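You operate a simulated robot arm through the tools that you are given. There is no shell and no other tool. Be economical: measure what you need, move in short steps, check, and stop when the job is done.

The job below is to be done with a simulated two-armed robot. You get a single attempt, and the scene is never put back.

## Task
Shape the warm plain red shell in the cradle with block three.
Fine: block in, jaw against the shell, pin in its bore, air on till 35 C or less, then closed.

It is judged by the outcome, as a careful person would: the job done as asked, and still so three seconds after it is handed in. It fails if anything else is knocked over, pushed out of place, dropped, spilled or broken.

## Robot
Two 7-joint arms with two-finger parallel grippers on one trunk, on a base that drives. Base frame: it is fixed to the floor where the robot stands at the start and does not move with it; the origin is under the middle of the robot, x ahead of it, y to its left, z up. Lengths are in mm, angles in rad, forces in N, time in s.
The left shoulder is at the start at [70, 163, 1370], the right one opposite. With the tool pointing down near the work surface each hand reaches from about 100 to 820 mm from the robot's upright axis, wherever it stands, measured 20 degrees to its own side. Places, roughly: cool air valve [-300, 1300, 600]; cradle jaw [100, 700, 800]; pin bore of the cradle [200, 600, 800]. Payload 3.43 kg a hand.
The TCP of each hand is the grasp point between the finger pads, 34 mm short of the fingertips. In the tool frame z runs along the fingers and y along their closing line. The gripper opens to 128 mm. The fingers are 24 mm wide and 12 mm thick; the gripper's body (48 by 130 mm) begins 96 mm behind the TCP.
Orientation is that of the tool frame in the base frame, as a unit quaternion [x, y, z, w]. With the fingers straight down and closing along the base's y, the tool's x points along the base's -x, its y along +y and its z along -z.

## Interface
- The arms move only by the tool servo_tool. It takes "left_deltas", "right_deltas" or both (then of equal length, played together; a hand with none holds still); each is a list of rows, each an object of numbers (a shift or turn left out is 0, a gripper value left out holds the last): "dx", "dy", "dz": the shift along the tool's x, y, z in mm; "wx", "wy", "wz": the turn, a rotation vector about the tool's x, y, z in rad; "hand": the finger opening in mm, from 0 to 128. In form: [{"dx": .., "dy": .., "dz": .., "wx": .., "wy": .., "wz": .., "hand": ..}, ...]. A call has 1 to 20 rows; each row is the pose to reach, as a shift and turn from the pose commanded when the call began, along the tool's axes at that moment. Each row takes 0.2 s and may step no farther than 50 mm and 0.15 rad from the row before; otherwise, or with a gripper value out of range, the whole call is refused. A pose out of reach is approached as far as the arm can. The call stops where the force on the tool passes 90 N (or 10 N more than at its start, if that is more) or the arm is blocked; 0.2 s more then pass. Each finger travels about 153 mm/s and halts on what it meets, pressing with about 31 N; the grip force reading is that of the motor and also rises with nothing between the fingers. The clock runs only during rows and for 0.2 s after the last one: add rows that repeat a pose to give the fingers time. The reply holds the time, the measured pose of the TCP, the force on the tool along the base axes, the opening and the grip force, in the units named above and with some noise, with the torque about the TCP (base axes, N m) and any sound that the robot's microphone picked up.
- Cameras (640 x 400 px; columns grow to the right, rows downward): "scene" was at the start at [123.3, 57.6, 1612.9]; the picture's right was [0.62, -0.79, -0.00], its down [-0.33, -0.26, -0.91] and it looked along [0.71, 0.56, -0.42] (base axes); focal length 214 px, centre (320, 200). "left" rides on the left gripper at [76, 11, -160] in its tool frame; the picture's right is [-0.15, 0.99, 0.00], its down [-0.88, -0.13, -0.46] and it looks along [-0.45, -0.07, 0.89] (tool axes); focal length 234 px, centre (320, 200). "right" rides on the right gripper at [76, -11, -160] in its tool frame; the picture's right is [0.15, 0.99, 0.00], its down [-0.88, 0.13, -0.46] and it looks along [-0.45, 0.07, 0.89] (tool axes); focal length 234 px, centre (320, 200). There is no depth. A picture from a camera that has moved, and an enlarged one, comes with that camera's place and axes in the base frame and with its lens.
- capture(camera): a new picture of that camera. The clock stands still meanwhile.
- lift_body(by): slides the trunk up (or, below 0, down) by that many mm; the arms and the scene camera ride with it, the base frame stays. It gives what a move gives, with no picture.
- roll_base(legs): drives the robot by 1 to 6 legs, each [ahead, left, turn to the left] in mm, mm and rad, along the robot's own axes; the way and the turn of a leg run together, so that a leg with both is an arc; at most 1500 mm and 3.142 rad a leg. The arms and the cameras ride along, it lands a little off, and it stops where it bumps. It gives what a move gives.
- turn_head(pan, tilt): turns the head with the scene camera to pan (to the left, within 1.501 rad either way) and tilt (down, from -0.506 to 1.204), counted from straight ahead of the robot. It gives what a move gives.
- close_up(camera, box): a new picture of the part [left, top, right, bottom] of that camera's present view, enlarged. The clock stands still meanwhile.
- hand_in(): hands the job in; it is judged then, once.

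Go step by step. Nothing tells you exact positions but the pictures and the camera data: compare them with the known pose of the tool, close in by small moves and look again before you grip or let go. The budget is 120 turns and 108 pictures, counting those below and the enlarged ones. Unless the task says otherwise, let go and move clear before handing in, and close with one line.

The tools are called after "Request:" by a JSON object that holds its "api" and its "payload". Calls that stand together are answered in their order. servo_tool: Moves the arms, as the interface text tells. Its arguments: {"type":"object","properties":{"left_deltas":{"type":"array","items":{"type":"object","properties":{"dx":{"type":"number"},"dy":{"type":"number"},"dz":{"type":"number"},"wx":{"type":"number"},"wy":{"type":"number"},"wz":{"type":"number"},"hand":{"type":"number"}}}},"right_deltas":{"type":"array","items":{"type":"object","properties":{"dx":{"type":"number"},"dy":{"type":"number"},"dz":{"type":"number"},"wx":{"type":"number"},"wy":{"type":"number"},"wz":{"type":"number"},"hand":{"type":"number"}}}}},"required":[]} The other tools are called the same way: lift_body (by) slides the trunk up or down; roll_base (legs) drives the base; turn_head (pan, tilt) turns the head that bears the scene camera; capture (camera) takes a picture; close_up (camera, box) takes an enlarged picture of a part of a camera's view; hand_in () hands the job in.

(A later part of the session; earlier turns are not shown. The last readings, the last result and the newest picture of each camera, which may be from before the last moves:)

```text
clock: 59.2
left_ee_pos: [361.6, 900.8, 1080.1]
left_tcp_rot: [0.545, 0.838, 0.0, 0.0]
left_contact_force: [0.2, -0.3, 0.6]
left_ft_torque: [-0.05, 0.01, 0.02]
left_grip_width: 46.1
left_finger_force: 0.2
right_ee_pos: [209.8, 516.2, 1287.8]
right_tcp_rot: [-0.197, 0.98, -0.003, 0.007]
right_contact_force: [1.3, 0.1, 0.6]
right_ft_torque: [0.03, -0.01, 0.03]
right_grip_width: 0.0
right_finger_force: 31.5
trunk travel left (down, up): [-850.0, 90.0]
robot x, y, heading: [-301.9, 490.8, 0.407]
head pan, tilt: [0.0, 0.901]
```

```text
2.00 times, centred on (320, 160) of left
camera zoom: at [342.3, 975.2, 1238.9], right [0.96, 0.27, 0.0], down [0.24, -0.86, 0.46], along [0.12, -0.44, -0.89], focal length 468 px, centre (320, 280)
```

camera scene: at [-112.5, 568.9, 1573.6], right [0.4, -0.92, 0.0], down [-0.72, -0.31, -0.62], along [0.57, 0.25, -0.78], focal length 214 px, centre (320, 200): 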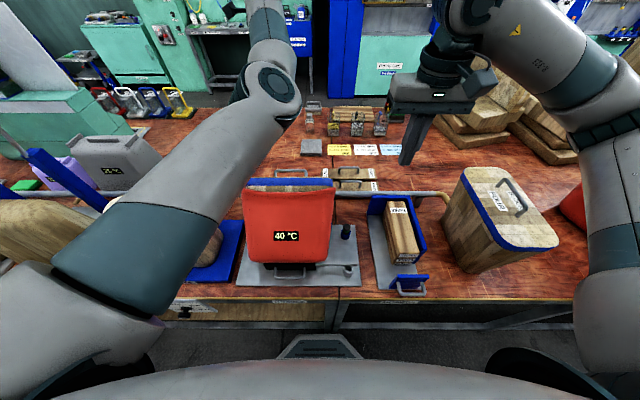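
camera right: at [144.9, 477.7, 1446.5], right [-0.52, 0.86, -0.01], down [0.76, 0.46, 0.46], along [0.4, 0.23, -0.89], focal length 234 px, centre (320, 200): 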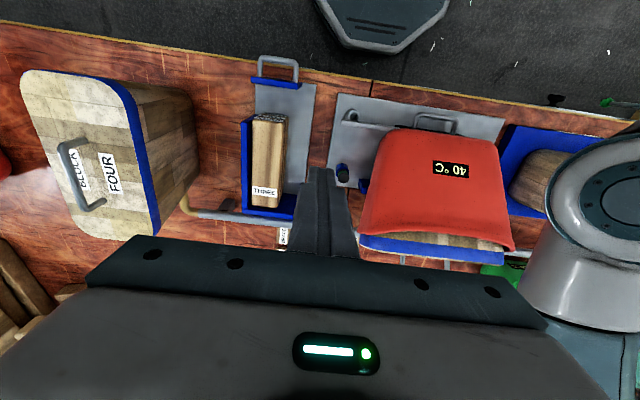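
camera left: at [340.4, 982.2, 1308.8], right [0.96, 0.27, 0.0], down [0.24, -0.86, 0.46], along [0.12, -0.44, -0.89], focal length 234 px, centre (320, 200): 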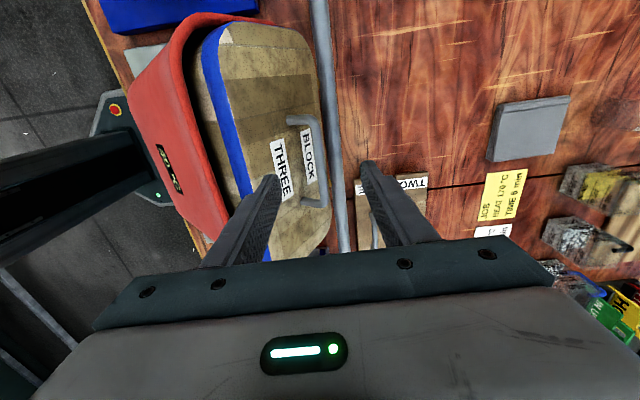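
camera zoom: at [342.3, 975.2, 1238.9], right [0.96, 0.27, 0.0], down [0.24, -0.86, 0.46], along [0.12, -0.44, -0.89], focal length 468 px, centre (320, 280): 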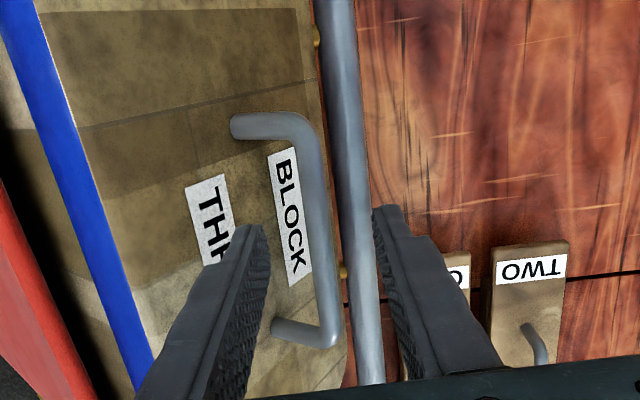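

The bar is centred between the fingers. I'll go 30 mm lower and check.

Request:
{"api": "servo_tool", "payload": {"left_deltas": [{"dz": 15}, {"dz": 30}]}}

Request:
{"api": "close_up", "payload": {"camera": "left", "box": [180, 60, 460, 260]}}

```text
clock: 59.8
left_ee_pos: [362.4, 901.0, 1050.1]
left_tcp_rot: [0.544, 0.839, 0.002, 0.0]
left_contact_force: [1.1, 1.0, -0.2]
left_ft_torque: [0.03, -0.03, -0.02]
left_grip_width: 45.5
left_finger_force: 0.0
right_ee_pos: [210.6, 516.5, 1288.2]
right_tcp_rot: [-0.197, 0.98, -0.003, 0.008]
right_contact_force: [0.3, 0.4, -0.3]
right_ft_torque: [-0.01, -0.02, 0.03]
right_grip_width: 0.0
right_finger_force: 30.8
trunk travel left (down, up): [-850.0, 90.0]
robot x, y, heading: [-299.1, 493.2, 0.408]
head pan, tilt: [0.0, 0.901]
```

```text
2.00 times, centred on (320, 160) of left
camera zoom: at [341.5, 975.7, 1209.3], right [0.96, 0.27, 0.0], down [0.24, -0.86, 0.45], along [0.12, -0.44, -0.89], focal length 468 px, centre (320, 280)
```

zoom: 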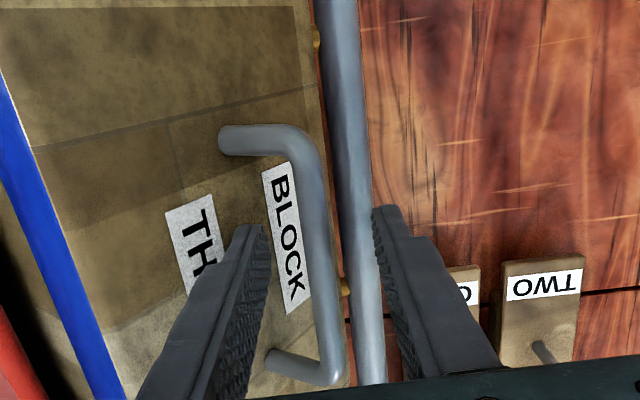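

The bar is now about 15 mm above the fingertips, between them. I'll go 8 mm lower and close on it.

Request:
{"api": "servo_tool", "payload": {"left_deltas": [{"dz": 8}, {"dz": 8, "hand": 0}, {"dz": 8, "hand": 0}, {"dz": 8, "hand": 0}]}}

Request:
{"api": "close_up", "payload": {"camera": "left", "box": [100, 60, 460, 260]}}

```text
clock: 60.8
left_ee_pos: [359.4, 900.6, 1040.2]
left_tcp_rot: [0.545, 0.839, -0.001, 0.0]
left_contact_force: [-7.4, -1.7, 0.0]
left_ft_torque: [0.28, 0.18, -0.62]
left_grip_width: 11.9
left_finger_force: 31.1
right_ee_pos: [210.1, 516.4, 1287.9]
right_tcp_rot: [-0.197, 0.98, -0.003, 0.007]
right_contact_force: [0.3, 0.2, 0.3]
right_ft_torque: [0.01, -0.01, 0.03]
right_grip_width: 0.0
right_finger_force: 30.8
trunk travel left (down, up): [-850.0, 90.0]
robot x, y, heading: [-303.4, 491.5, 0.408]
head pan, tilt: [0.0, 0.901]
```

```text
1.78 times, centred on (280, 160) of left
camera zoom: at [340.1, 974.8, 1199.6], right [0.96, 0.27, 0.0], down [0.24, -0.86, 0.46], along [0.12, -0.44, -0.89], focal length 416 px, centre (391, 271)
```

zoom: 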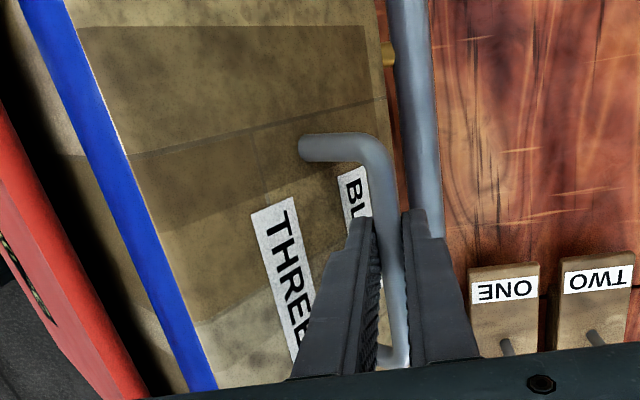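

The handle is gripped. I'll try drawing it along an arc, up and toward me, to stand the shell back up, starting with a small move.

Request:
{"api": "servo_tool", "payload": {"left_deltas": [{"dy": -12, "dz": -12}, {"dy": -26, "dz": -24}, {"dy": -41, "dz": -34}]}}

Request:
{"api": "close_up", "payload": {"camera": "right", "box": [260, 60, 580, 280]}}

```text
clock: 61.6
left_ee_pos: [333.1, 888.2, 1070.3]
left_tcp_rot: [0.544, 0.839, 0.0, -0.001]
left_contact_force: [5.7, -1.2, -5.4]
left_ft_torque: [0.33, 0.23, 0.49]
left_grip_width: 11.9
left_finger_force: 30.6
left hand out of reach, approached as far as the arm can: row 3
right_ee_pos: [210.1, 516.3, 1287.0]
right_tcp_rot: [-0.197, 0.98, -0.002, 0.007]
right_contact_force: [0.0, 0.0, -0.7]
right_ft_torque: [0.01, 0.01, 0.03]
right_grip_width: 0.0
right_finger_force: 30.6
trunk travel left (down, up): [-850.0, 90.0]
robot x, y, heading: [-300.1, 493.6, 0.41]
head pan, tilt: [0.0, 0.901]
```

```text
1.82 times, centred on (420, 170) of right
camera zoom: at [144.2, 476.9, 1446.9], right [-0.52, 0.86, -0.01], down [0.76, 0.46, 0.47], along [0.4, 0.23, -0.89], focal length 426 px, centre (138, 254)
```

zoom: 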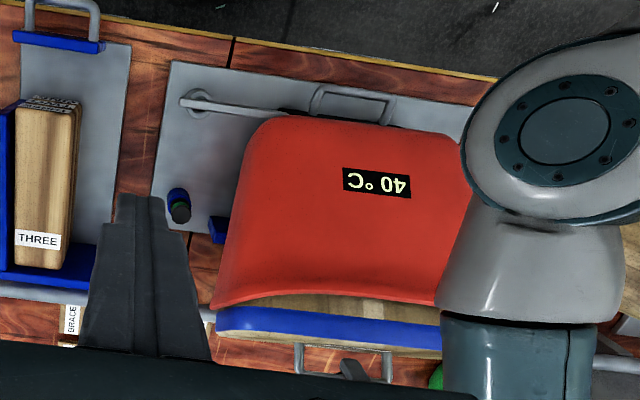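

It follows with little force. I'll continue the arc by alternating small lifts with backing the base.

Request:
{"api": "servo_tool", "payload": {"left_deltas": [{"dz": -14}]}}

Request:
{"api": "roll_base", "payload": {"legs": [[-45, 0, 0]]}}

Request:
{"api": "servo_tool", "payload": {"left_deltas": [{"dz": -20}]}}

Request:
{"api": "close_up", "payload": {"camera": "right", "box": [260, 60, 580, 280]}}

```text
clock: 62.0
left_ee_pos: [338.1, 889.3, 1081.0]
left_tcp_rot: [0.545, 0.838, -0.001, 0.001]
left_contact_force: [0.8, -0.7, -8.7]
left_ft_torque: [-0.59, -0.36, 0.01]
left_grip_width: 11.7
left_finger_force: 31.5
left hand out of reach, approached as far as the arm can: row 1
right_ee_pos: [209.3, 516.9, 1287.8]
right_tcp_rot: [-0.197, 0.98, -0.004, 0.008]
right_contact_force: [0.2, 0.1, -0.9]
right_ft_torque: [0.0, -0.05, 0.0]
right_grip_width: 0.3
right_finger_force: 31.5
trunk travel left (down, up): [-850.0, 90.0]
robot x, y, heading: [-302.9, 492.8, 0.404]
head pan, tilt: [0.0, 0.901]
```

```text
clock: 62.9
left_ee_pos: [302.2, 876.5, 1073.3]
left_tcp_rot: [0.545, 0.839, -0.004, -0.002]
left_contact_force: [0.3, -1.2, -9.5]
left_ft_torque: [-0.47, -0.24, 0.05]
left_grip_width: 11.8
left_finger_force: 31.3
right_ee_pos: [176.3, 502.8, 1284.2]
right_tcp_rot: [-0.197, 0.98, -0.005, 0.004]
right_contact_force: [0.5, 1.3, -0.4]
right_ft_torque: [-0.02, 0.07, 0.0]
right_grip_width: 0.0
right_finger_force: 31.8
trunk travel left (down, up): [-850.0, 90.0]
robot x, y, heading: [-346.8, 473.5, 0.41]
head pan, tilt: [0.0, 0.901]
```

```text
clock: 63.3
left_ee_pos: [303.0, 878.4, 1096.3]
left_tcp_rot: [0.545, 0.839, 0.0, 0.0]
left_contact_force: [2.0, 0.2, -2.9]
left_ft_torque: [-0.32, -0.01, -0.03]
left_grip_width: 11.8
left_finger_force: 31.5
left hand out of reach, approached as far as the arm can: row 1
right_ee_pos: [170.3, 499.8, 1287.4]
right_tcp_rot: [-0.196, 0.98, -0.003, 0.006]
right_contact_force: [0.3, 0.5, -0.3]
right_ft_torque: [-0.02, 0.0, -0.01]
right_grip_width: 0.0
right_finger_force: 31.5
trunk travel left (down, up): [-850.0, 90.0]
robot x, y, heading: [-346.2, 475.5, 0.41]
head pan, tilt: [0.0, 0.901]
```

```text
1.82 times, centred on (420, 170) of right
camera zoom: at [102.7, 460.3, 1447.0], right [-0.52, 0.86, -0.01], down [0.76, 0.46, 0.47], along [0.4, 0.23, -0.89], focal length 426 px, centre (138, 254)
```

zoom: 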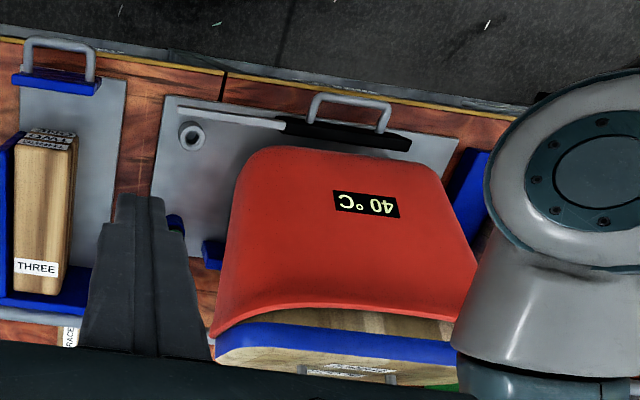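

The jaw slid back out as the shell started rising — that is fine, I can push it again. Continuing the arc.

Request:
{"api": "roll_base", "payload": {"legs": [[-45, 0, 0]]}}

Request:
{"api": "servo_tool", "payload": {"left_deltas": [{"dz": -15}]}}

Request:
{"api": "roll_base", "payload": {"legs": [[-45, 0, 0]]}}

Request:
{"api": "close_up", "payload": {"camera": "right", "box": [260, 60, 580, 280]}}

```text
clock: 64.2
left_ee_pos: [272.3, 862.9, 1092.5]
left_tcp_rot: [0.544, 0.839, -0.001, -0.002]
left_contact_force: [31.2, 13.1, 22.5]
left_ft_torque: [-0.07, -0.03, -0.09]
left_grip_width: 11.6
left_finger_force: 30.8
right_ee_pos: [137.8, 483.7, 1282.6]
right_tcp_rot: [-0.197, 0.98, -0.004, 0.003]
right_contact_force: [1.0, -0.5, -0.3]
right_ft_torque: [-0.06, 0.13, 0.0]
right_grip_width: 0.1
right_finger_force: 31.3
trunk travel left (down, up): [-850.0, 90.0]
robot x, y, heading: [-381.7, 457.8, 0.408]
head pan, tilt: [0.0, 0.901]
```

```text
clock: 64.6
left_ee_pos: [266.9, 866.1, 1109.6]
left_tcp_rot: [0.545, 0.838, -0.001, 0.0]
left_contact_force: [-3.2, 0.7, -11.2]
left_ft_torque: [-0.01, 0.31, -0.15]
left_grip_width: 11.7
left_finger_force: 31.2
left hand out of reach, approached as far as the arm can: row 1
right_ee_pos: [130.0, 483.6, 1286.8]
right_tcp_rot: [-0.197, 0.98, -0.005, 0.006]
right_contact_force: [-0.4, 0.1, -0.6]
right_ft_torque: [-0.04, 0.03, -0.02]
right_grip_width: 0.0
right_finger_force: 30.3
trunk travel left (down, up): [-850.0, 90.0]
robot x, y, heading: [-385.4, 457.0, 0.409]
head pan, tilt: [0.0, 0.901]
```

```text
clock: 65.8
left_ee_pos: [232.4, 850.5, 1129.9]
left_tcp_rot: [0.543, 0.84, 0.019, 0.01]
left_contact_force: [5.5, 2.7, 0.0]
left_ft_torque: [-0.39, 0.43, 0.06]
left_grip_width: 11.3
left_finger_force: 31.2
right_ee_pos: [85.7, 462.6, 1288.6]
right_tcp_rot: [-0.196, 0.98, -0.003, 0.007]
right_contact_force: [-0.7, -0.3, 0.1]
right_ft_torque: [0.02, -0.05, 0.01]
right_grip_width: 0.0
right_finger_force: 30.8
trunk travel left (down, up): [-850.0, 90.0]
robot x, y, heading: [-425.0, 441.7, 0.408]
head pan, tilt: [0.0, 0.901]
stopped in leg 1: the force on the tool passed its limit (the readings are from after the stop); the commanded pose is now the measured one
```

```text
1.82 times, centred on (420, 170) of right
camera zoom: at [18.5, 423.9, 1447.4], right [-0.52, 0.86, -0.01], down [0.76, 0.46, 0.47], along [0.41, 0.23, -0.88], focal length 426 px, centre (138, 254)
```

zoom: 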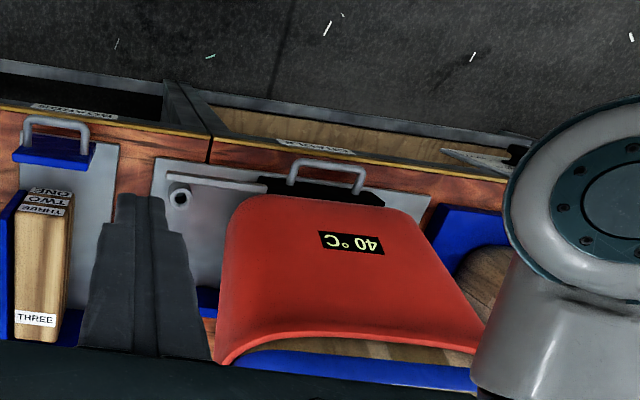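

A force limit stopped that step; the bar is now at n≈552, z≈1120. I'll look from the scene camera.

Request:
{"api": "capture", "payload": {"camera": "scene"}}

Request:
{"api": "capture", "payload": {"camera": "left"}}

```text
33 pictures are left
camera scene: at [-311.2, 490.2, 1573.0], right [0.4, -0.92, 0.0], down [-0.72, -0.31, -0.62], along [0.57, 0.25, -0.78], focal length 214 px, centre (320, 200)
```

scene: 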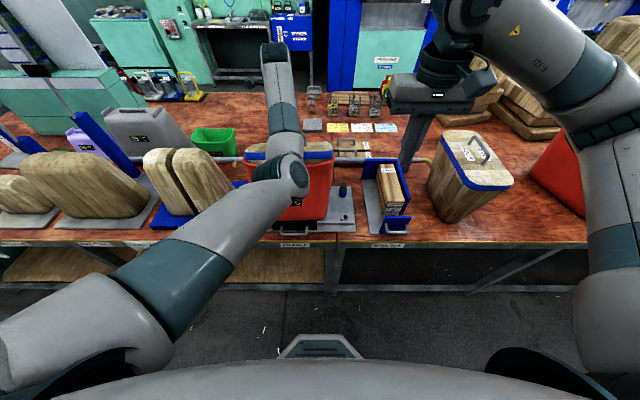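

```text
32 pictures are left
camera left: at [205.4, 921.2, 1288.6], right [0.96, 0.27, 0.04], down [0.23, -0.87, 0.45], along [0.16, -0.42, -0.89], focal length 234 px, centre (320, 200)
```

left: 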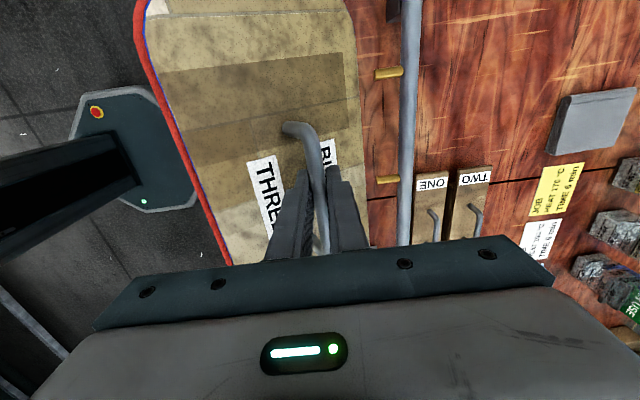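

The block's top is nearly facing up now (about 20° to go). I'll continue in smaller steps.

Request:
{"api": "roll_base", "payload": {"legs": [[-30, 0, 0]]}}

Request:
{"api": "capture", "payload": {"camera": "left"}}

Request:
{"api": "close_up", "payload": {"camera": "right", "box": [320, 60, 580, 260]}}

```text
clock: 67.2
left_ee_pos: [213.3, 843.2, 1141.0]
left_tcp_rot: [0.542, 0.84, 0.032, 0.015]
left_contact_force: [5.5, 0.1, -0.5]
left_ft_torque: [0.11, 0.2, 0.21]
left_grip_width: 11.8
left_finger_force: 31.0
right_ee_pos: [62.2, 451.9, 1286.6]
right_tcp_rot: [-0.196, 0.981, -0.003, 0.006]
right_contact_force: [0.6, -0.1, 0.1]
right_ft_torque: [-0.02, -0.01, -0.03]
right_grip_width: 0.2
right_finger_force: 30.5
trunk travel left (down, up): [-850.0, 90.0]
robot x, y, heading: [-453.4, 427.1, 0.406]
head pan, tilt: [0.0, 0.901]
stopped in leg 1: the force on the tool passed its limit (the readings are from after the stop); the commanded pose is now the measured one
```

```text
31 pictures are left
camera left: at [182.4, 911.8, 1301.7], right [0.96, 0.27, 0.07], down [0.22, -0.87, 0.44], along [0.18, -0.4, -0.9], focal length 234 px, centre (320, 200)
```

left: 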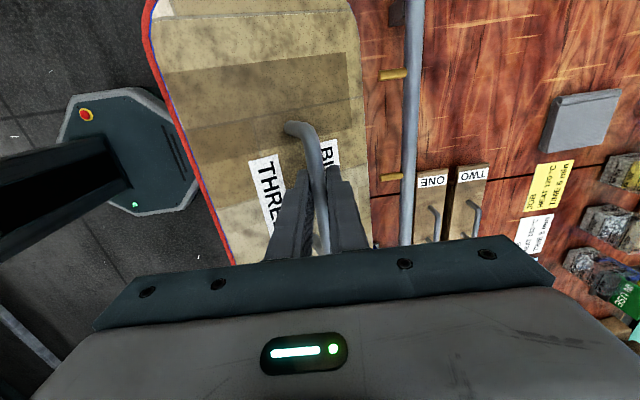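

```text
2.00 times, centred on (450, 160) of right
camera zoom: at [-5.0, 413.2, 1446.0], right [-0.52, 0.86, -0.01], down [0.76, 0.46, 0.46], along [0.4, 0.23, -0.89], focal length 468 px, centre (60, 280)
```

zoom: 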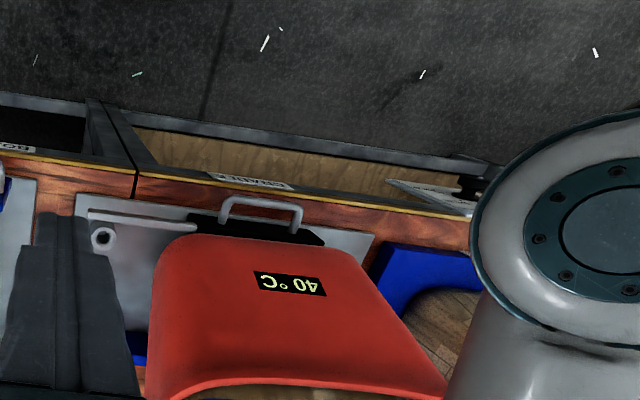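

The bottom edge seems to bind against the jaw at its end stop. I'll test a small lift to see whether the shell rises with the block.

Request:
{"api": "servo_tool", "payload": {"left_deltas": [{"dz": -12}, {"dz": -25}]}}

Request:
{"api": "close_up", "payload": {"camera": "right", "box": [320, 60, 580, 260]}}

Request:
{"api": "close_up", "payload": {"camera": "scene", "box": [220, 100, 400, 250]}}

```text
clock: 67.8
left_ee_pos: [214.8, 844.4, 1163.6]
left_tcp_rot: [0.542, 0.839, 0.032, 0.015]
left_contact_force: [-1.4, -0.8, -16.7]
left_ft_torque: [0.25, 0.04, 0.02]
left_grip_width: 12.0
left_finger_force: 30.3
left hand out of reach, approached as far as the arm can: row 2
right_ee_pos: [61.8, 452.2, 1287.4]
right_tcp_rot: [-0.196, 0.98, -0.003, 0.006]
right_contact_force: [0.0, 0.4, 0.2]
right_ft_torque: [-0.04, 0.01, 0.0]
right_grip_width: 0.2
right_finger_force: 31.2
trunk travel left (down, up): [-850.0, 90.0]
robot x, y, heading: [-453.3, 430.5, 0.407]
head pan, tilt: [0.0, 0.901]
```

```text
2.00 times, centred on (450, 160) of right
camera zoom: at [-5.3, 413.7, 1446.4], right [-0.52, 0.86, -0.01], down [0.76, 0.46, 0.46], along [0.4, 0.23, -0.89], focal length 468 px, centre (60, 280)
```

zoom: 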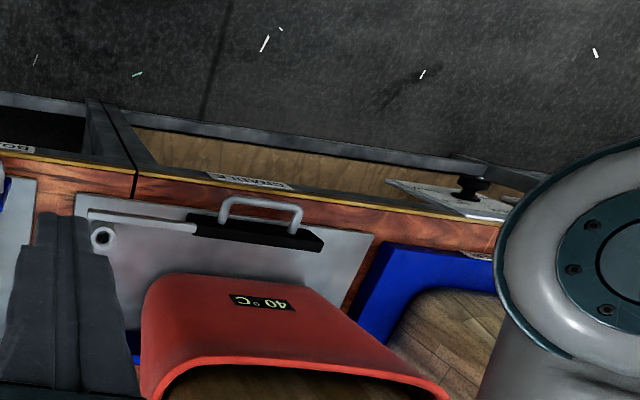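

```text
2.67 times, centred on (310, 175) of scene
camera zoom: at [-334.8, 480.0, 1572.8], right [0.4, -0.92, 0.0], down [-0.72, -0.31, -0.62], along [0.57, 0.24, -0.78], focal length 572 px, centre (347, 267)
```

zoom: 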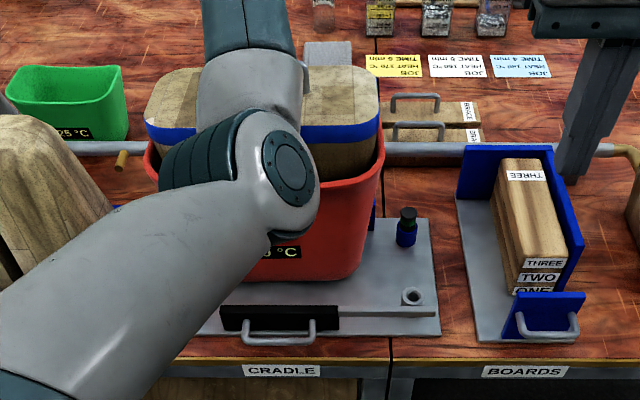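

The lift let the shell drop upright into the cradle, with the block still partly in it and held by me. I'll level the hand and lower the block back in.

Request:
{"api": "servo_tool", "payload": {"left_deltas": [{"dz": 0, "wx": 0.07, "dy": -5}, {"dz": 15, "wx": 0.07, "dy": -8}, {"dz": 30, "wx": 0.07, "dy": -8}]}}

Request:
{"api": "close_up", "payload": {"camera": "scene", "box": [220, 100, 400, 250]}}

Request:
{"api": "capture", "payload": {"camera": "left"}}

```text
clock: 68.6
left_ee_pos: [207.3, 843.6, 1134.8]
left_tcp_rot: [0.543, 0.84, 0.003, -0.003]
left_contact_force: [-1.7, -1.1, -15.4]
left_ft_torque: [0.2, 0.12, -0.23]
left_grip_width: 11.9
left_finger_force: 31.0
left hand out of reach, approached as far as the arm can: row 1
right_ee_pos: [61.6, 452.3, 1287.4]
right_tcp_rot: [-0.196, 0.981, -0.003, 0.005]
right_contact_force: [0.1, 0.1, 0.0]
right_ft_torque: [-0.01, 0.01, 0.02]
right_grip_width: 0.0
right_finger_force: 30.7
trunk travel left (down, up): [-850.0, 90.0]
robot x, y, heading: [-453.6, 428.7, 0.407]
head pan, tilt: [0.0, 0.901]
```

```text
2.67 times, centred on (310, 175) of scene
camera zoom: at [-335.2, 479.8, 1573.1], right [0.4, -0.92, 0.0], down [-0.72, -0.31, -0.62], along [0.57, 0.24, -0.78], focal length 572 px, centre (347, 267)
```

zoom: 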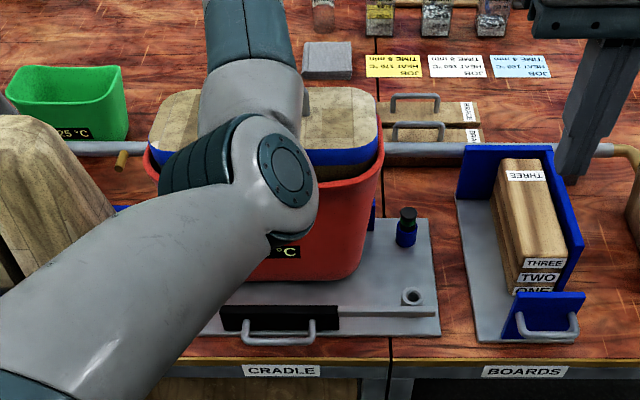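

```text
26 pictures are left
camera left: at [187.9, 916.1, 1295.1], right [0.96, 0.27, 0.0], down [0.25, -0.86, 0.45], along [0.12, -0.43, -0.89], focal length 234 px, centre (320, 200)
```

left: 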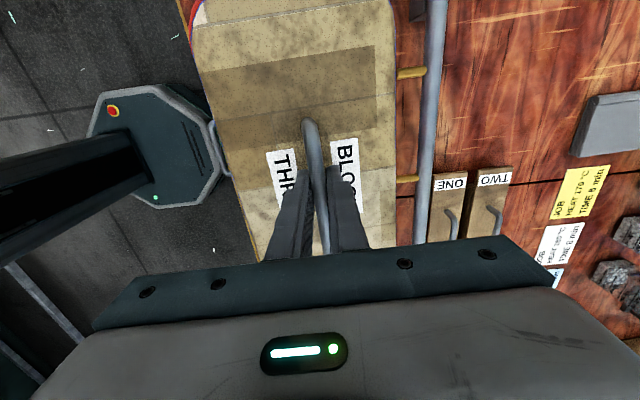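

Good. I'll lower until the weight is taken.

Request:
{"api": "servo_tool", "payload": {"left_deltas": [{"dz": 8}, {"dz": 14}]}}

Request:
{"api": "servo_tool", "payload": {"left_deltas": [{"dz": 5}, {"dz": 9}]}}

```text
clock: 69.2
left_ee_pos: [203.7, 839.5, 1129.4]
left_tcp_rot: [0.542, 0.84, 0.008, -0.001]
left_contact_force: [8.5, 1.4, 11.1]
left_ft_torque: [0.36, -0.71, 0.01]
left_grip_width: 11.7
left_finger_force: 31.3
right_ee_pos: [55.0, 449.0, 1290.2]
right_tcp_rot: [-0.197, 0.98, -0.003, 0.009]
right_contact_force: [0.0, -0.3, 0.3]
right_ft_torque: [0.04, -0.05, 0.02]
right_grip_width: 0.0
right_finger_force: 30.7
trunk travel left (down, up): [-850.0, 90.0]
robot x, y, heading: [-452.1, 430.2, 0.409]
head pan, tilt: [0.0, 0.901]
```

```text
clock: 69.8
left_ee_pos: [201.6, 839.0, 1127.4]
left_tcp_rot: [0.542, 0.84, 0.012, 0.001]
left_contact_force: [-10.5, -4.4, 62.6]
left_ft_torque: [-0.39, 0.71, -0.39]
left_grip_width: 11.7
left_finger_force: 30.6
right_ee_pos: [51.0, 446.1, 1292.8]
right_tcp_rot: [-0.196, 0.981, -0.002, 0.011]
right_contact_force: [-0.1, 0.0, -0.1]
right_ft_torque: [0.01, 0.0, 0.03]
right_grip_width: 0.2
right_finger_force: 31.4
trunk travel left (down, up): [-850.0, 90.0]
robot x, y, heading: [-452.4, 426.7, 0.41]
head pan, tilt: [0.0, 0.901]
```

The block is seated (firm at the bottom). I'll unload, release the handle and rise clear with the left hand.

Request:
{"api": "servo_tool", "payload": {"left_deltas": [{"dz": -7}, {"dz": -9, "hand": 50}, {"dz": -9, "hand": 50}, {"dz": -35, "hand": 50}, {"dz": -70, "hand": 50}, {"dz": -105, "hand": 50}]}}

Request:
{"api": "close_up", "payload": {"camera": "scene", "box": [220, 100, 400, 250]}}

```text
clock: 71.2
left_ee_pos: [219.5, 846.6, 1215.8]
left_tcp_rot: [0.543, 0.84, 0.003, -0.003]
left_contact_force: [0.2, -0.8, -0.5]
left_ft_torque: [0.03, 0.01, -0.03]
left_grip_width: 49.9
left_finger_force: 0.1
left hand out of reach, approached as far as the arm can: row 5, 6
right_ee_pos: [59.9, 450.1, 1288.9]
right_tcp_rot: [-0.195, 0.981, -0.003, 0.007]
right_contact_force: [0.7, 0.2, -0.2]
right_ft_torque: [0.01, -0.02, 0.0]
right_grip_width: 0.0
right_finger_force: 30.7
trunk travel left (down, up): [-850.0, 90.0]
robot x, y, heading: [-455.8, 426.2, 0.405]
head pan, tilt: [0.0, 0.901]
```

```text
2.67 times, centred on (310, 175) of scene
camera zoom: at [-337.5, 478.2, 1573.2], right [0.4, -0.92, 0.0], down [-0.72, -0.31, -0.62], along [0.57, 0.25, -0.78], focal length 572 px, centre (347, 267)
```

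zoom: 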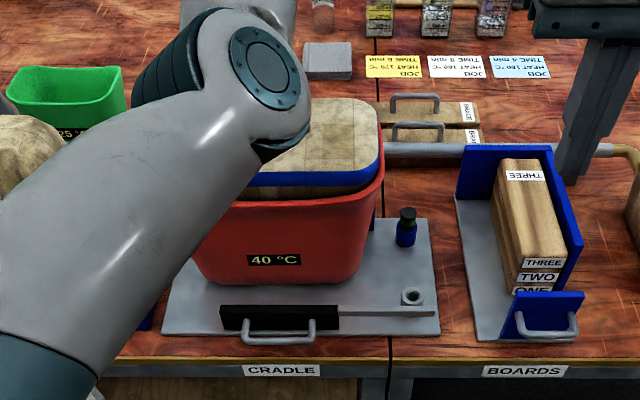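

The shell stands upright in the cradle with block three in it, jaw open, 40 °C. I'll move the left hand away left, slide the base left, and bring the right hand back to the jaw handle.

Request:
{"api": "servo_tool", "payload": {"left_deltas": [{"dx": 40}, {"dx": 80}, {"dx": 120}, {"dx": 160}], "right_deltas": [{"dz": 35}, {"dz": 70}, {"dz": 105}, {"dz": 140}]}}

Request:
{"api": "roll_base", "payload": {"legs": [[0, 100, 0]]}}

```text
clock: 72.2
left_ee_pos: [155.0, 995.3, 1216.5]
left_tcp_rot: [0.543, 0.84, 0.004, -0.002]
left_contact_force: [0.0, -0.1, 0.1]
left_ft_torque: [-0.04, -0.02, 0.0]
left_grip_width: 49.8
left_finger_force: 0.2
right_ee_pos: [62.0, 449.6, 1148.9]
right_tcp_rot: [-0.196, 0.981, -0.003, 0.007]
right_contact_force: [0.3, 0.0, 0.2]
right_ft_torque: [-0.03, -0.02, 0.03]
right_grip_width: 0.1
right_finger_force: 30.8
trunk travel left (down, up): [-850.0, 90.0]
robot x, y, heading: [-451.2, 428.3, 0.407]
head pan, tilt: [0.0, 0.901]
```

```text
clock: 73.4
left_ee_pos: [115.3, 1083.9, 1217.0]
left_tcp_rot: [0.542, 0.84, 0.005, -0.004]
left_contact_force: [0.8, -0.9, 0.3]
left_ft_torque: [0.0, -0.03, 0.0]
left_grip_width: 49.9
left_finger_force: 0.0
right_ee_pos: [22.8, 540.6, 1148.8]
right_tcp_rot: [-0.196, 0.981, -0.002, 0.006]
right_contact_force: [0.4, -1.0, 0.2]
right_ft_torque: [0.06, 0.0, -0.03]
right_grip_width: 0.0
right_finger_force: 30.9
trunk travel left (down, up): [-850.0, 90.0]
robot x, y, heading: [-494.6, 521.7, 0.406]
head pan, tilt: [0.0, 0.901]
```

Now moving the right hand to its push pose in front of the jaw handle.

Request:
{"api": "servo_tool", "payload": {"right_deltas": [{"dx": 2, "dy": 38, "dz": 27, "wy": -0.08}, {"dx": 4, "dy": 76, "dz": 54, "wy": -0.16}, {"dx": 8, "dy": 114, "dz": 81, "wy": -0.24}, {"dx": 10, "dy": 152, "dz": 108, "wy": -0.32}, {"dx": 12, "dy": 189, "dz": 136, "wy": -0.39}]}}

Request:
{"api": "servo_tool", "payload": {"right_deltas": [{"dz": 45}, {"dz": 90}, {"dz": 130}, {"dz": 155}]}}

Request:
{"api": "close_up", "payload": {"camera": "right", "box": [160, 60, 480, 260]}}

```text
clock: 74.6
left_ee_pos: [114.9, 1087.8, 1215.7]
left_tcp_rot: [0.541, 0.841, 0.003, -0.002]
left_contact_force: [-0.3, 0.2, 0.5]
left_ft_torque: [-0.08, 0.02, 0.03]
left_grip_width: 50.2
left_finger_force: 0.1
right_ee_pos: [-58.8, 711.4, 1013.3]
right_tcp_rot: [-0.193, 0.96, 0.034, 0.198]
right_contact_force: [0.3, 0.8, -0.5]
right_ft_torque: [0.01, 0.0, 0.01]
right_grip_width: 0.1
right_finger_force: 31.6
trunk travel left (down, up): [-850.0, 90.0]
robot x, y, heading: [-494.3, 516.7, 0.403]
head pan, tilt: [0.0, 0.901]
```

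```text
clock: 75.6
left_ee_pos: [114.5, 1086.6, 1216.2]
left_tcp_rot: [0.542, 0.841, 0.004, -0.003]
left_contact_force: [0.4, 0.2, -0.7]
left_ft_torque: [0.03, 0.03, 0.0]
left_grip_width: 50.0
left_finger_force: 0.1
right_ee_pos: [-3.5, 733.3, 867.7]
right_tcp_rot: [-0.193, 0.96, 0.034, 0.197]
right_contact_force: [-0.5, -0.5, -0.3]
right_ft_torque: [0.01, 0.03, -0.01]
right_grip_width: 0.3
right_finger_force: 31.1
trunk travel left (down, up): [-850.0, 90.0]
robot x, y, heading: [-493.7, 522.2, 0.407]
head pan, tilt: [0.0, 0.901]
```

```text
2.00 times, centred on (320, 160) of right
camera zoom: at [-119.4, 673.3, 985.7], right [-0.51, 0.86, -0.07], down [0.53, 0.37, 0.76], along [0.68, 0.35, -0.64], focal length 468 px, centre (320, 280)
```

zoom: 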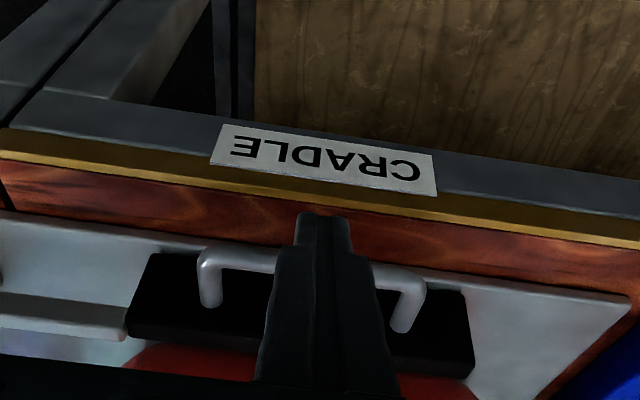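

Same as before. Pushing the jaw in.

Request:
{"api": "servo_tool", "payload": {"right_deltas": [{"dz": 11}, {"dx": -12, "dz": 16}, {"dx": -24, "dz": 21}, {"dx": -36, "dz": 26}, {"dx": -48, "dz": 31}, {"dx": -58, "dz": 35.5}]}}

Request:
{"api": "servo_tool", "payload": {"right_deltas": [{"dx": -6, "dz": 2.5}, {"dx": -11, "dz": 4.7}, {"dx": -15, "dz": 6.4}]}}

Request:
{"api": "close_up", "payload": {"camera": "scene", "box": [230, 130, 430, 255]}}

```text
clock: 77.0
left_ee_pos: [113.5, 1086.4, 1216.5]
left_tcp_rot: [0.542, 0.841, 0.004, -0.002]
left_contact_force: [0.3, 0.5, 0.1]
left_ft_torque: [-0.02, 0.01, -0.01]
left_grip_width: 50.0
left_finger_force: 0.0
right_ee_pos: [58.3, 759.4, 858.6]
right_tcp_rot: [-0.194, 0.961, 0.034, 0.196]
right_contact_force: [-7.1, -1.5, -5.6]
right_ft_torque: [-0.01, 0.29, 0.05]
right_grip_width: 0.0
right_finger_force: 30.8
trunk travel left (down, up): [-850.0, 90.0]
robot x, y, heading: [-494.9, 519.5, 0.408]
head pan, tilt: [0.0, 0.901]
```

```text
clock: 77.8
left_ee_pos: [108.6, 1084.5, 1221.8]
left_tcp_rot: [0.541, 0.841, 0.006, -0.001]
left_contact_force: [-0.4, 0.4, -0.2]
left_ft_torque: [-0.02, 0.04, 0.02]
left_grip_width: 50.2
left_finger_force: 0.1
right_ee_pos: [62.9, 760.3, 857.2]
right_tcp_rot: [-0.195, 0.961, 0.035, 0.192]
right_contact_force: [-50.9, -29.4, 2.8]
right_ft_torque: [-0.81, 0.91, -0.23]
right_grip_width: 0.0
right_finger_force: 31.1
trunk travel left (down, up): [-850.0, 90.0]
robot x, y, heading: [-497.9, 515.1, 0.408]
head pan, tilt: [0.0, 0.901]
```

```text
3.20 times, centred on (330, 192) of scene
camera zoom: at [-385.8, 566.0, 1574.0], right [0.4, -0.92, 0.0], down [-0.72, -0.31, -0.63], along [0.57, 0.25, -0.78], focal length 686 px, centre (288, 224)
```

zoom: 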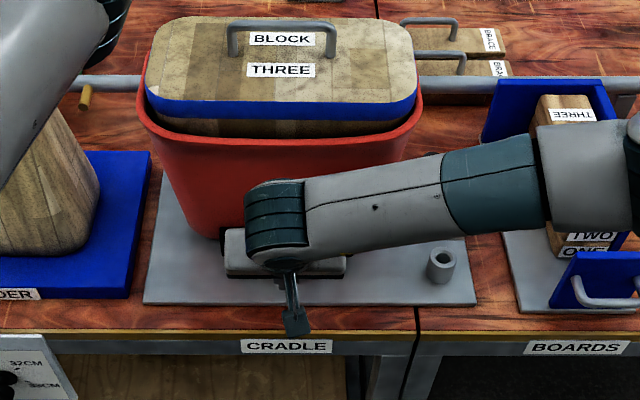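

The jaw is firm against the shell again. I'll retract the right hand and raise it high, and meanwhile fold the left hand back to its start-like pose; no driving until that is confirmed.

Request:
{"api": "servo_tool", "payload": {"right_deltas": [{"dx": 20, "dz": -8}, {"dx": 46, "dz": -18}, {"dx": 31, "dz": -55}, {"dx": 15, "dz": -97}, {"dx": -2, "dz": -139}, {"dx": -18, "dz": -181, "wy": 0.1}, {"dx": -35, "dz": -223, "wy": 0.2}, {"dx": -51, "dz": -264, "wy": 0.3}, {"dx": -67, "dz": -306, "wy": 0.39}, {"dx": -84, "dz": -348, "wy": 0.39}, {"dx": -100, "dz": -390, "wy": 0.39}], "left_deltas": [{"dx": 10, "dz": -32}, {"dx": 20, "dz": -64, "wz": -0.14}, {"dx": 30, "dz": -96, "wz": -0.28}, {"dx": 40, "dz": -128, "wz": -0.42}, {"dx": 50, "dz": -160, "wz": -0.56}, {"dx": 60, "dz": -192, "wz": -0.7}, {"dx": 70, "dz": -224, "wz": -0.84, "dy": -15}, {"dx": 80, "dz": -256, "wz": -0.98, "dy": -30}, {"dx": 90, "dz": -288, "wz": -1.12, "dy": -45}, {"dx": 100, "dz": -320, "wz": -1.26, "dy": -60}, {"dx": 110, "dz": -350, "wz": -1.4, "dy": -80}]}}

Request:
{"api": "capture", "payload": {"camera": "scene"}}

```text
clock: 80.2
left_ee_pos: [11.1, 1141.2, 1539.5]
left_tcp_rot: [-0.058, 0.998, 0.006, 0.001]
left_contact_force: [0.5, -0.3, -0.2]
left_ft_torque: [0.02, 0.0, 0.0]
left_grip_width: 50.1
left_finger_force: 0.0
left hand out of reach, approached as far as the arm can: row 10, 11
right_ee_pos: [15.2, 743.7, 1256.8]
right_tcp_rot: [-0.197, 0.98, -0.004, 0.008]
right_contact_force: [0.4, -0.8, -0.3]
right_ft_torque: [0.0, -0.02, 0.01]
right_grip_width: 0.0
right_finger_force: 30.9
trunk travel left (down, up): [-850.0, 90.0]
robot x, y, heading: [-491.3, 522.3, 0.408]
head pan, tilt: [0.0, 0.901]
```

```text
22 pictures are left
camera scene: at [-377.9, 570.5, 1573.3], right [0.4, -0.92, 0.0], down [-0.72, -0.31, -0.62], along [0.57, 0.25, -0.78], focal length 214 px, centre (320, 200)
```

scene: 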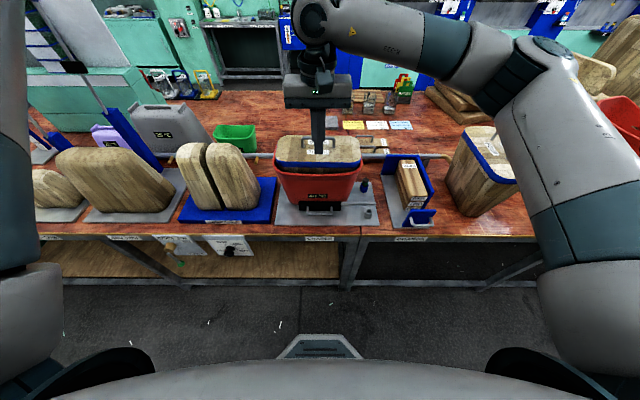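

Both hands are high and clear. I'll drive right so the hand leaves the shell, and turn the hand 90°.

Request:
{"api": "roll_base", "payload": {"legs": [[0, -190, 0]]}}

Request:
{"api": "servo_tool", "payload": {"right_deltas": [{"wz": -0.14, "hand": 50}, {"wz": -0.28}, {"wz": -0.42}, {"wz": -0.56}, {"wz": -0.7}, {"wz": -0.84}, {"wz": -0.98}, {"wz": -1.12}, {"wz": -1.26}, {"wz": -1.4}, {"wz": -1.54}, {"wz": -1.57}]}}

```text
clock: 81.7
left_ee_pos: [86.6, 968.2, 1537.7]
left_tcp_rot: [-0.058, 0.998, 0.003, 0.002]
left_contact_force: [-0.1, 0.7, 0.5]
left_ft_torque: [-0.08, -0.02, -0.01]
left_grip_width: 49.9
left_finger_force: 0.0
right_ee_pos: [91.8, 570.3, 1256.5]
right_tcp_rot: [-0.197, 0.98, -0.004, 0.006]
right_contact_force: [-1.4, 0.0, -0.2]
right_ft_torque: [-0.03, 0.0, 0.01]
right_grip_width: 0.0
right_finger_force: 30.7
trunk travel left (down, up): [-850.0, 90.0]
robot x, y, heading: [-416.1, 342.8, 0.41]
head pan, tilt: [0.0, 0.901]
```

```text
clock: 84.3
left_ee_pos: [87.4, 965.2, 1538.8]
left_tcp_rot: [-0.059, 0.998, 0.005, 0.0]
left_contact_force: [-0.1, 0.4, -0.1]
left_ft_torque: [0.03, 0.03, 0.02]
left_grip_width: 49.8
left_finger_force: 0.0
right_ee_pos: [92.0, 566.5, 1258.2]
right_tcp_rot: [0.76, -0.65, 0.007, -0.003]
right_contact_force: [-0.6, 0.6, 0.9]
right_ft_torque: [-0.05, 0.01, 0.01]
right_grip_width: 50.1
right_finger_force: 0.1
right hand out of reach, approached as far as the arm can: row 10, 11, 12
trunk travel left (down, up): [-850.0, 90.0]
robot x, y, heading: [-414.1, 344.8, 0.414]
head pan, tilt: [0.0, 0.901]
```

The hand is turned 76° of the 90° (wrist limit), z 1258, well above everything. I'll drive ahead so it comes above the pin and look.

Request:
{"api": "roll_base", "payload": {"legs": [[222, 0, 0]]}}

Request:
{"api": "capture", "payload": {"camera": "right"}}

Request:
{"api": "close_up", "payload": {"camera": "scene", "box": [220, 150, 400, 290]}}

```text
clock: 86.0
left_ee_pos: [287.3, 1053.4, 1541.6]
left_tcp_rot: [-0.059, 0.998, 0.005, 0.002]
left_contact_force: [-0.8, -0.2, 0.0]
left_ft_torque: [0.0, -0.05, 0.0]
left_grip_width: 50.1
left_finger_force: 0.0
right_ee_pos: [293.7, 654.8, 1258.5]
right_tcp_rot: [0.762, -0.648, 0.008, -0.005]
right_contact_force: [0.0, 0.4, -0.2]
right_ft_torque: [0.0, -0.03, -0.04]
right_grip_width: 49.8
right_finger_force: 0.1
trunk travel left (down, up): [-850.0, 90.0]
robot x, y, heading: [-209.9, 430.9, 0.413]
head pan, tilt: [0.0, 0.901]
```

```text
21 pictures are left
camera right: at [315.1, 582.8, 1419.6], right [-0.95, -0.3, -0.02], down [-0.28, 0.85, 0.45], along [-0.12, 0.43, -0.89], focal length 234 px, centre (320, 200)
```

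right: 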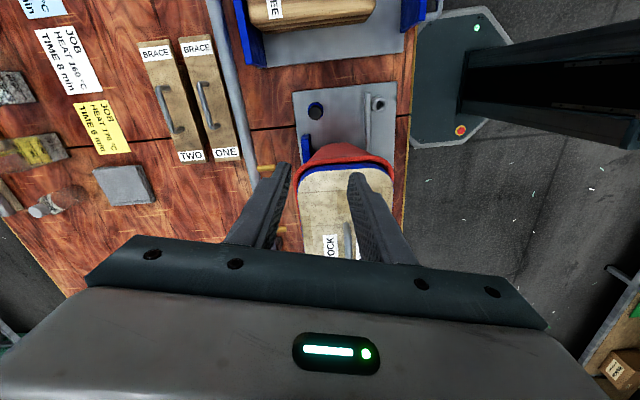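

```text
2.86 times, centred on (310, 220) of scene
camera zoom: at [-99.3, 480.1, 1573.7], right [0.4, -0.92, 0.0], down [-0.72, -0.31, -0.62], along [0.57, 0.25, -0.78], focal length 613 px, centre (349, 143)
```

zoom: 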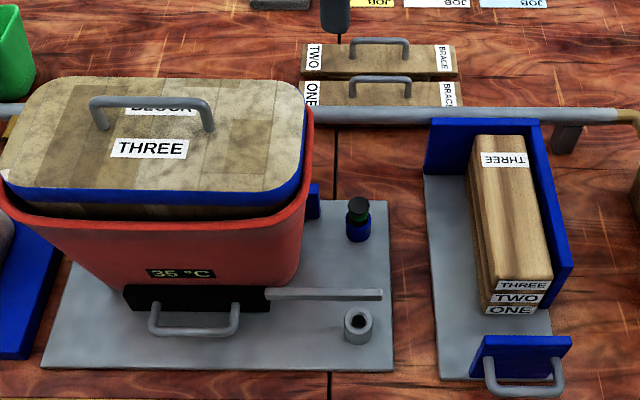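

The shell reads 35 °C with block and jaw in place. The pin's cap is near (310, 645, ~885); I'll lower the right hand to z≈1000 above it and look.

Request:
{"api": "servo_tool", "payload": {"right_deltas": [{"dx": 6, "dy": -7, "dz": 40}, {"dx": 12, "dy": -14, "dz": 80}, {"dx": 12, "dy": -14, "dz": 125}, {"dx": 12, "dy": -14, "dz": 170}, {"dx": 12, "dy": -14, "dz": 215}, {"dx": 12, "dy": -14, "dz": 250}]}}

Request:
{"api": "servo_tool", "payload": {"right_deltas": [{"wz": -0.1}, {"wz": -0.2}]}}

Request:
{"api": "capture", "payload": {"camera": "right"}}

```text
clock: 87.4
left_ee_pos: [291.0, 1054.5, 1540.1]
left_tcp_rot: [-0.06, 0.998, 0.005, 0.001]
left_contact_force: [1.2, 0.5, -0.3]
left_ft_torque: [0.03, -0.01, 0.01]
left_grip_width: 50.0
left_finger_force: 0.1
right_ee_pos: [315.8, 638.3, 1067.1]
right_tcp_rot: [0.76, -0.65, 0.007, -0.005]
right_contact_force: [-0.4, 0.4, 0.0]
right_ft_torque: [0.02, 0.01, 0.0]
right_grip_width: 49.9
right_finger_force: 0.1
right hand out of reach, approached as far as the arm can: row 2, 3, 4, 5, 6
trunk travel left (down, up): [-850.0, 90.0]
robot x, y, heading: [-209.5, 430.0, 0.41]
head pan, tilt: [0.0, 0.901]
```

```text
clock: 88.0
left_ee_pos: [290.5, 1055.1, 1539.2]
left_tcp_rot: [-0.06, 0.998, 0.006, 0.001]
left_contact_force: [0.5, 0.8, -0.2]
left_ft_torque: [0.01, 0.02, 0.03]
left_grip_width: 50.1
left_finger_force: 0.1
right_ee_pos: [315.4, 638.3, 1069.3]
right_tcp_rot: [0.759, -0.651, 0.008, -0.004]
right_contact_force: [0.5, -0.5, -0.3]
right_ft_torque: [0.0, -0.04, 0.01]
right_grip_width: 50.0
right_finger_force: 0.1
right hand out of reach, approached as far as the arm can: row 1, 2
trunk travel left (down, up): [-850.0, 90.0]
robot x, y, heading: [-209.6, 432.2, 0.414]
head pan, tilt: [0.0, 0.901]
```

```text
19 pictures are left
camera right: at [336.2, 565.6, 1229.8], right [-0.95, -0.3, -0.02], down [-0.27, 0.85, 0.45], along [-0.12, 0.43, -0.89], focal length 234 px, centre (320, 200)
```

right: 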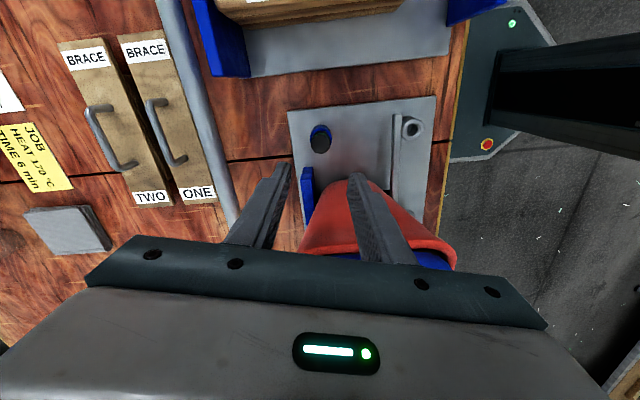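

The hand is right above the pin but the arm can't go lower in this posture. I'll lean the hand slightly away from the shell, then lower the trunk instead.

Request:
{"api": "servo_tool", "payload": {"right_deltas": [{"wy": -0.1}, {"wy": -0.2}]}}

Request:
{"api": "lift_body", "payload": {"by": -110}}

Request:
{"api": "capture", "payload": {"camera": "right"}}

Request:
{"api": "close_up", "payload": {"camera": "scene", "box": [230, 120, 410, 260]}}

```text
clock: 88.6
left_ee_pos: [290.9, 1052.8, 1541.1]
left_tcp_rot: [-0.061, 0.998, 0.006, 0.001]
left_contact_force: [0.7, 0.1, 0.2]
left_ft_torque: [0.02, 0.03, 0.0]
left_grip_width: 50.1
left_finger_force: 0.1
right_ee_pos: [315.5, 635.5, 1067.4]
right_tcp_rot: [0.757, -0.646, -0.069, -0.07]
right_contact_force: [0.4, -0.3, 0.4]
right_ft_torque: [0.0, 0.0, 0.03]
right_grip_width: 50.1
right_finger_force: 0.0
trunk travel left (down, up): [-850.0, 90.0]
robot x, y, heading: [-209.4, 430.4, 0.414]
head pan, tilt: [0.0, 0.901]
```

```text
clock: 90.1
left_ee_pos: [289.4, 1055.0, 1429.6]
left_tcp_rot: [-0.061, 0.998, 0.005, 0.0]
left_contact_force: [0.4, 0.3, 0.6]
left_ft_torque: [0.01, 0.01, -0.01]
left_grip_width: 50.0
left_finger_force: 0.1
right_ee_pos: [314.9, 637.8, 957.3]
right_tcp_rot: [0.757, -0.646, -0.067, -0.07]
right_contact_force: [-0.1, 0.5, -0.4]
right_ft_torque: [0.01, 0.04, -0.01]
right_grip_width: 49.7
right_finger_force: 0.0
trunk travel left (down, up): [-740.0, 200.0]
robot x, y, heading: [-214.8, 427.7, 0.415]
head pan, tilt: [0.0, 0.901]
```

```text
18 pictures are left
camera right: at [341.0, 533.8, 1099.3], right [-0.95, -0.3, -0.04], down [-0.26, 0.75, 0.61], along [-0.15, 0.6, -0.79], focal length 234 px, centre (320, 200)
```

right: 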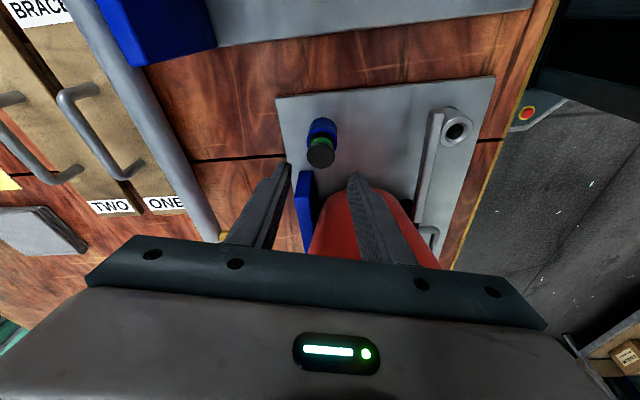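

```text
2.86 times, centred on (320, 190) of scene
camera zoom: at [-96.1, 481.8, 1463.3], right [0.4, -0.92, 0.0], down [-0.72, -0.31, -0.62], along [0.57, 0.25, -0.78], focal length 613 px, centre (320, 229)
```

zoom: 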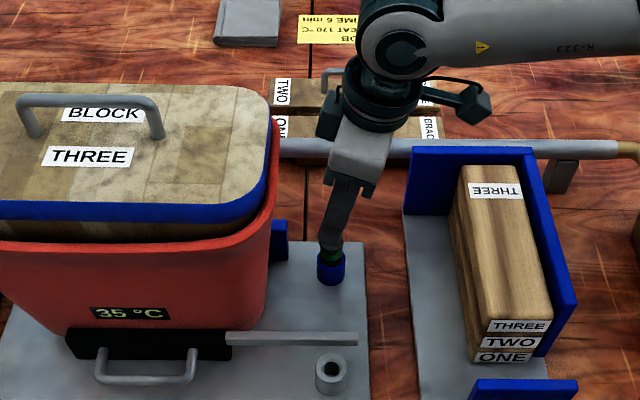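

The cap is at about (317, 640, 883), directly below. I'll lower the trunk 60 mm more and check before closing.

Request:
{"api": "lift_body", "payload": {"by": -60}}

Request:
{"api": "close_up", "payload": {"camera": "right", "box": [200, 60, 440, 260]}}

```text
clock: 91.1
left_ee_pos: [289.6, 1054.3, 1369.6]
left_tcp_rot: [-0.06, 0.998, 0.005, 0.0]
left_contact_force: [-0.3, 0.2, 0.6]
left_ft_torque: [0.03, 0.0, -0.01]
left_grip_width: 49.8
left_finger_force: 0.0
right_ee_pos: [314.6, 635.9, 896.4]
right_tcp_rot: [0.757, -0.647, -0.069, -0.069]
right_contact_force: [0.3, 0.0, 0.2]
right_ft_torque: [-0.02, -0.05, 0.02]
right_grip_width: 49.7
right_finger_force: 0.0
trunk travel left (down, up): [-680.0, 260.0]
robot x, y, heading: [-212.9, 432.4, 0.411]
head pan, tilt: [0.0, 0.901]
```

```text
2.00 times, centred on (320, 160) of right
camera zoom: at [341.0, 533.6, 1039.3], right [-0.95, -0.3, -0.04], down [-0.26, 0.75, 0.61], along [-0.15, 0.6, -0.79], focal length 468 px, centre (320, 280)
```

zoom: 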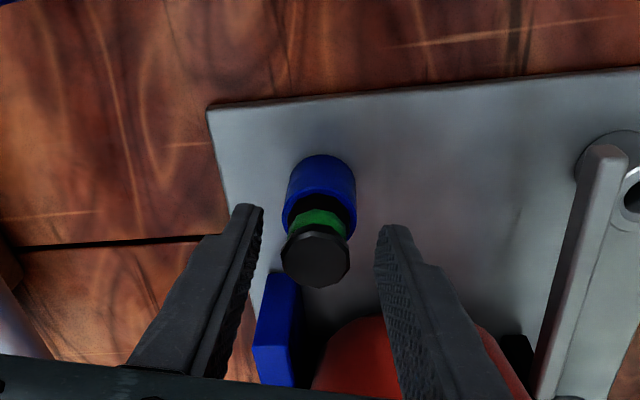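

The cap is centred between the pads. Closing on it, then a gentle test lift with the trunk.

Request:
{"api": "servo_tool", "payload": {"right_deltas": [{"hand": 0}, {"hand": 0}, {"hand": 0}]}}

Request:
{"api": "lift_body", "payload": {"by": 40}}

Request:
{"api": "close_up", "payload": {"camera": "right", "box": [200, 60, 440, 260]}}

```text
clock: 91.9
left_ee_pos: [290.5, 1054.5, 1369.3]
left_tcp_rot: [-0.06, 0.998, 0.005, 0.001]
left_contact_force: [-0.3, -0.5, -0.3]
left_ft_torque: [-0.05, 0.02, 0.0]
left_grip_width: 50.2
left_finger_force: 0.0
right_ee_pos: [314.1, 635.5, 896.3]
right_tcp_rot: [0.757, -0.646, -0.068, -0.069]
right_contact_force: [-0.2, 0.4, 2.9]
right_ft_torque: [0.0, 0.09, 0.03]
right_grip_width: 25.7
right_finger_force: 30.7
trunk travel left (down, up): [-680.0, 260.0]
robot x, y, heading: [-211.6, 431.9, 0.405]
head pan, tilt: [0.0, 0.901]
```

```text
clock: 92.7
left_ee_pos: [291.0, 1053.5, 1408.4]
left_tcp_rot: [-0.06, 0.998, 0.006, 0.0]
left_contact_force: [-0.5, -0.4, 0.6]
left_ft_torque: [0.0, 0.0, 0.06]
left_grip_width: 49.9
left_finger_force: 0.0
right_ee_pos: [315.1, 636.1, 936.4]
right_tcp_rot: [0.757, -0.647, -0.069, -0.068]
right_contact_force: [-0.2, -0.9, -0.4]
right_ft_torque: [-0.04, 0.04, -0.02]
right_grip_width: 26.0
right_finger_force: 30.7
trunk travel left (down, up): [-720.0, 220.0]
robot x, y, heading: [-211.4, 428.4, 0.413]
head pan, tilt: [0.0, 0.901]
```

```text
2.00 times, centred on (320, 160) of right
camera zoom: at [341.8, 534.0, 1078.6], right [-0.95, -0.3, -0.04], down [-0.26, 0.75, 0.61], along [-0.15, 0.6, -0.79], focal length 468 px, centre (320, 280)
```

zoom: 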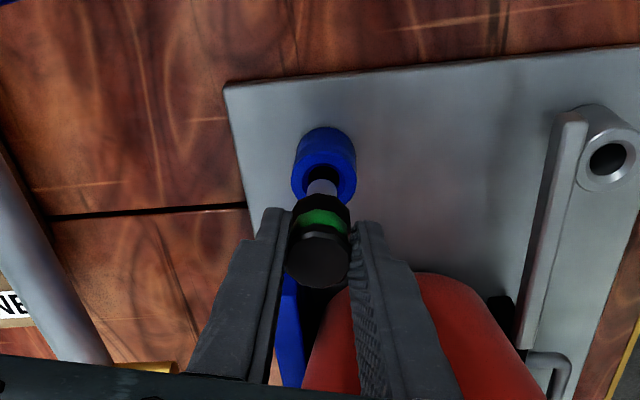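

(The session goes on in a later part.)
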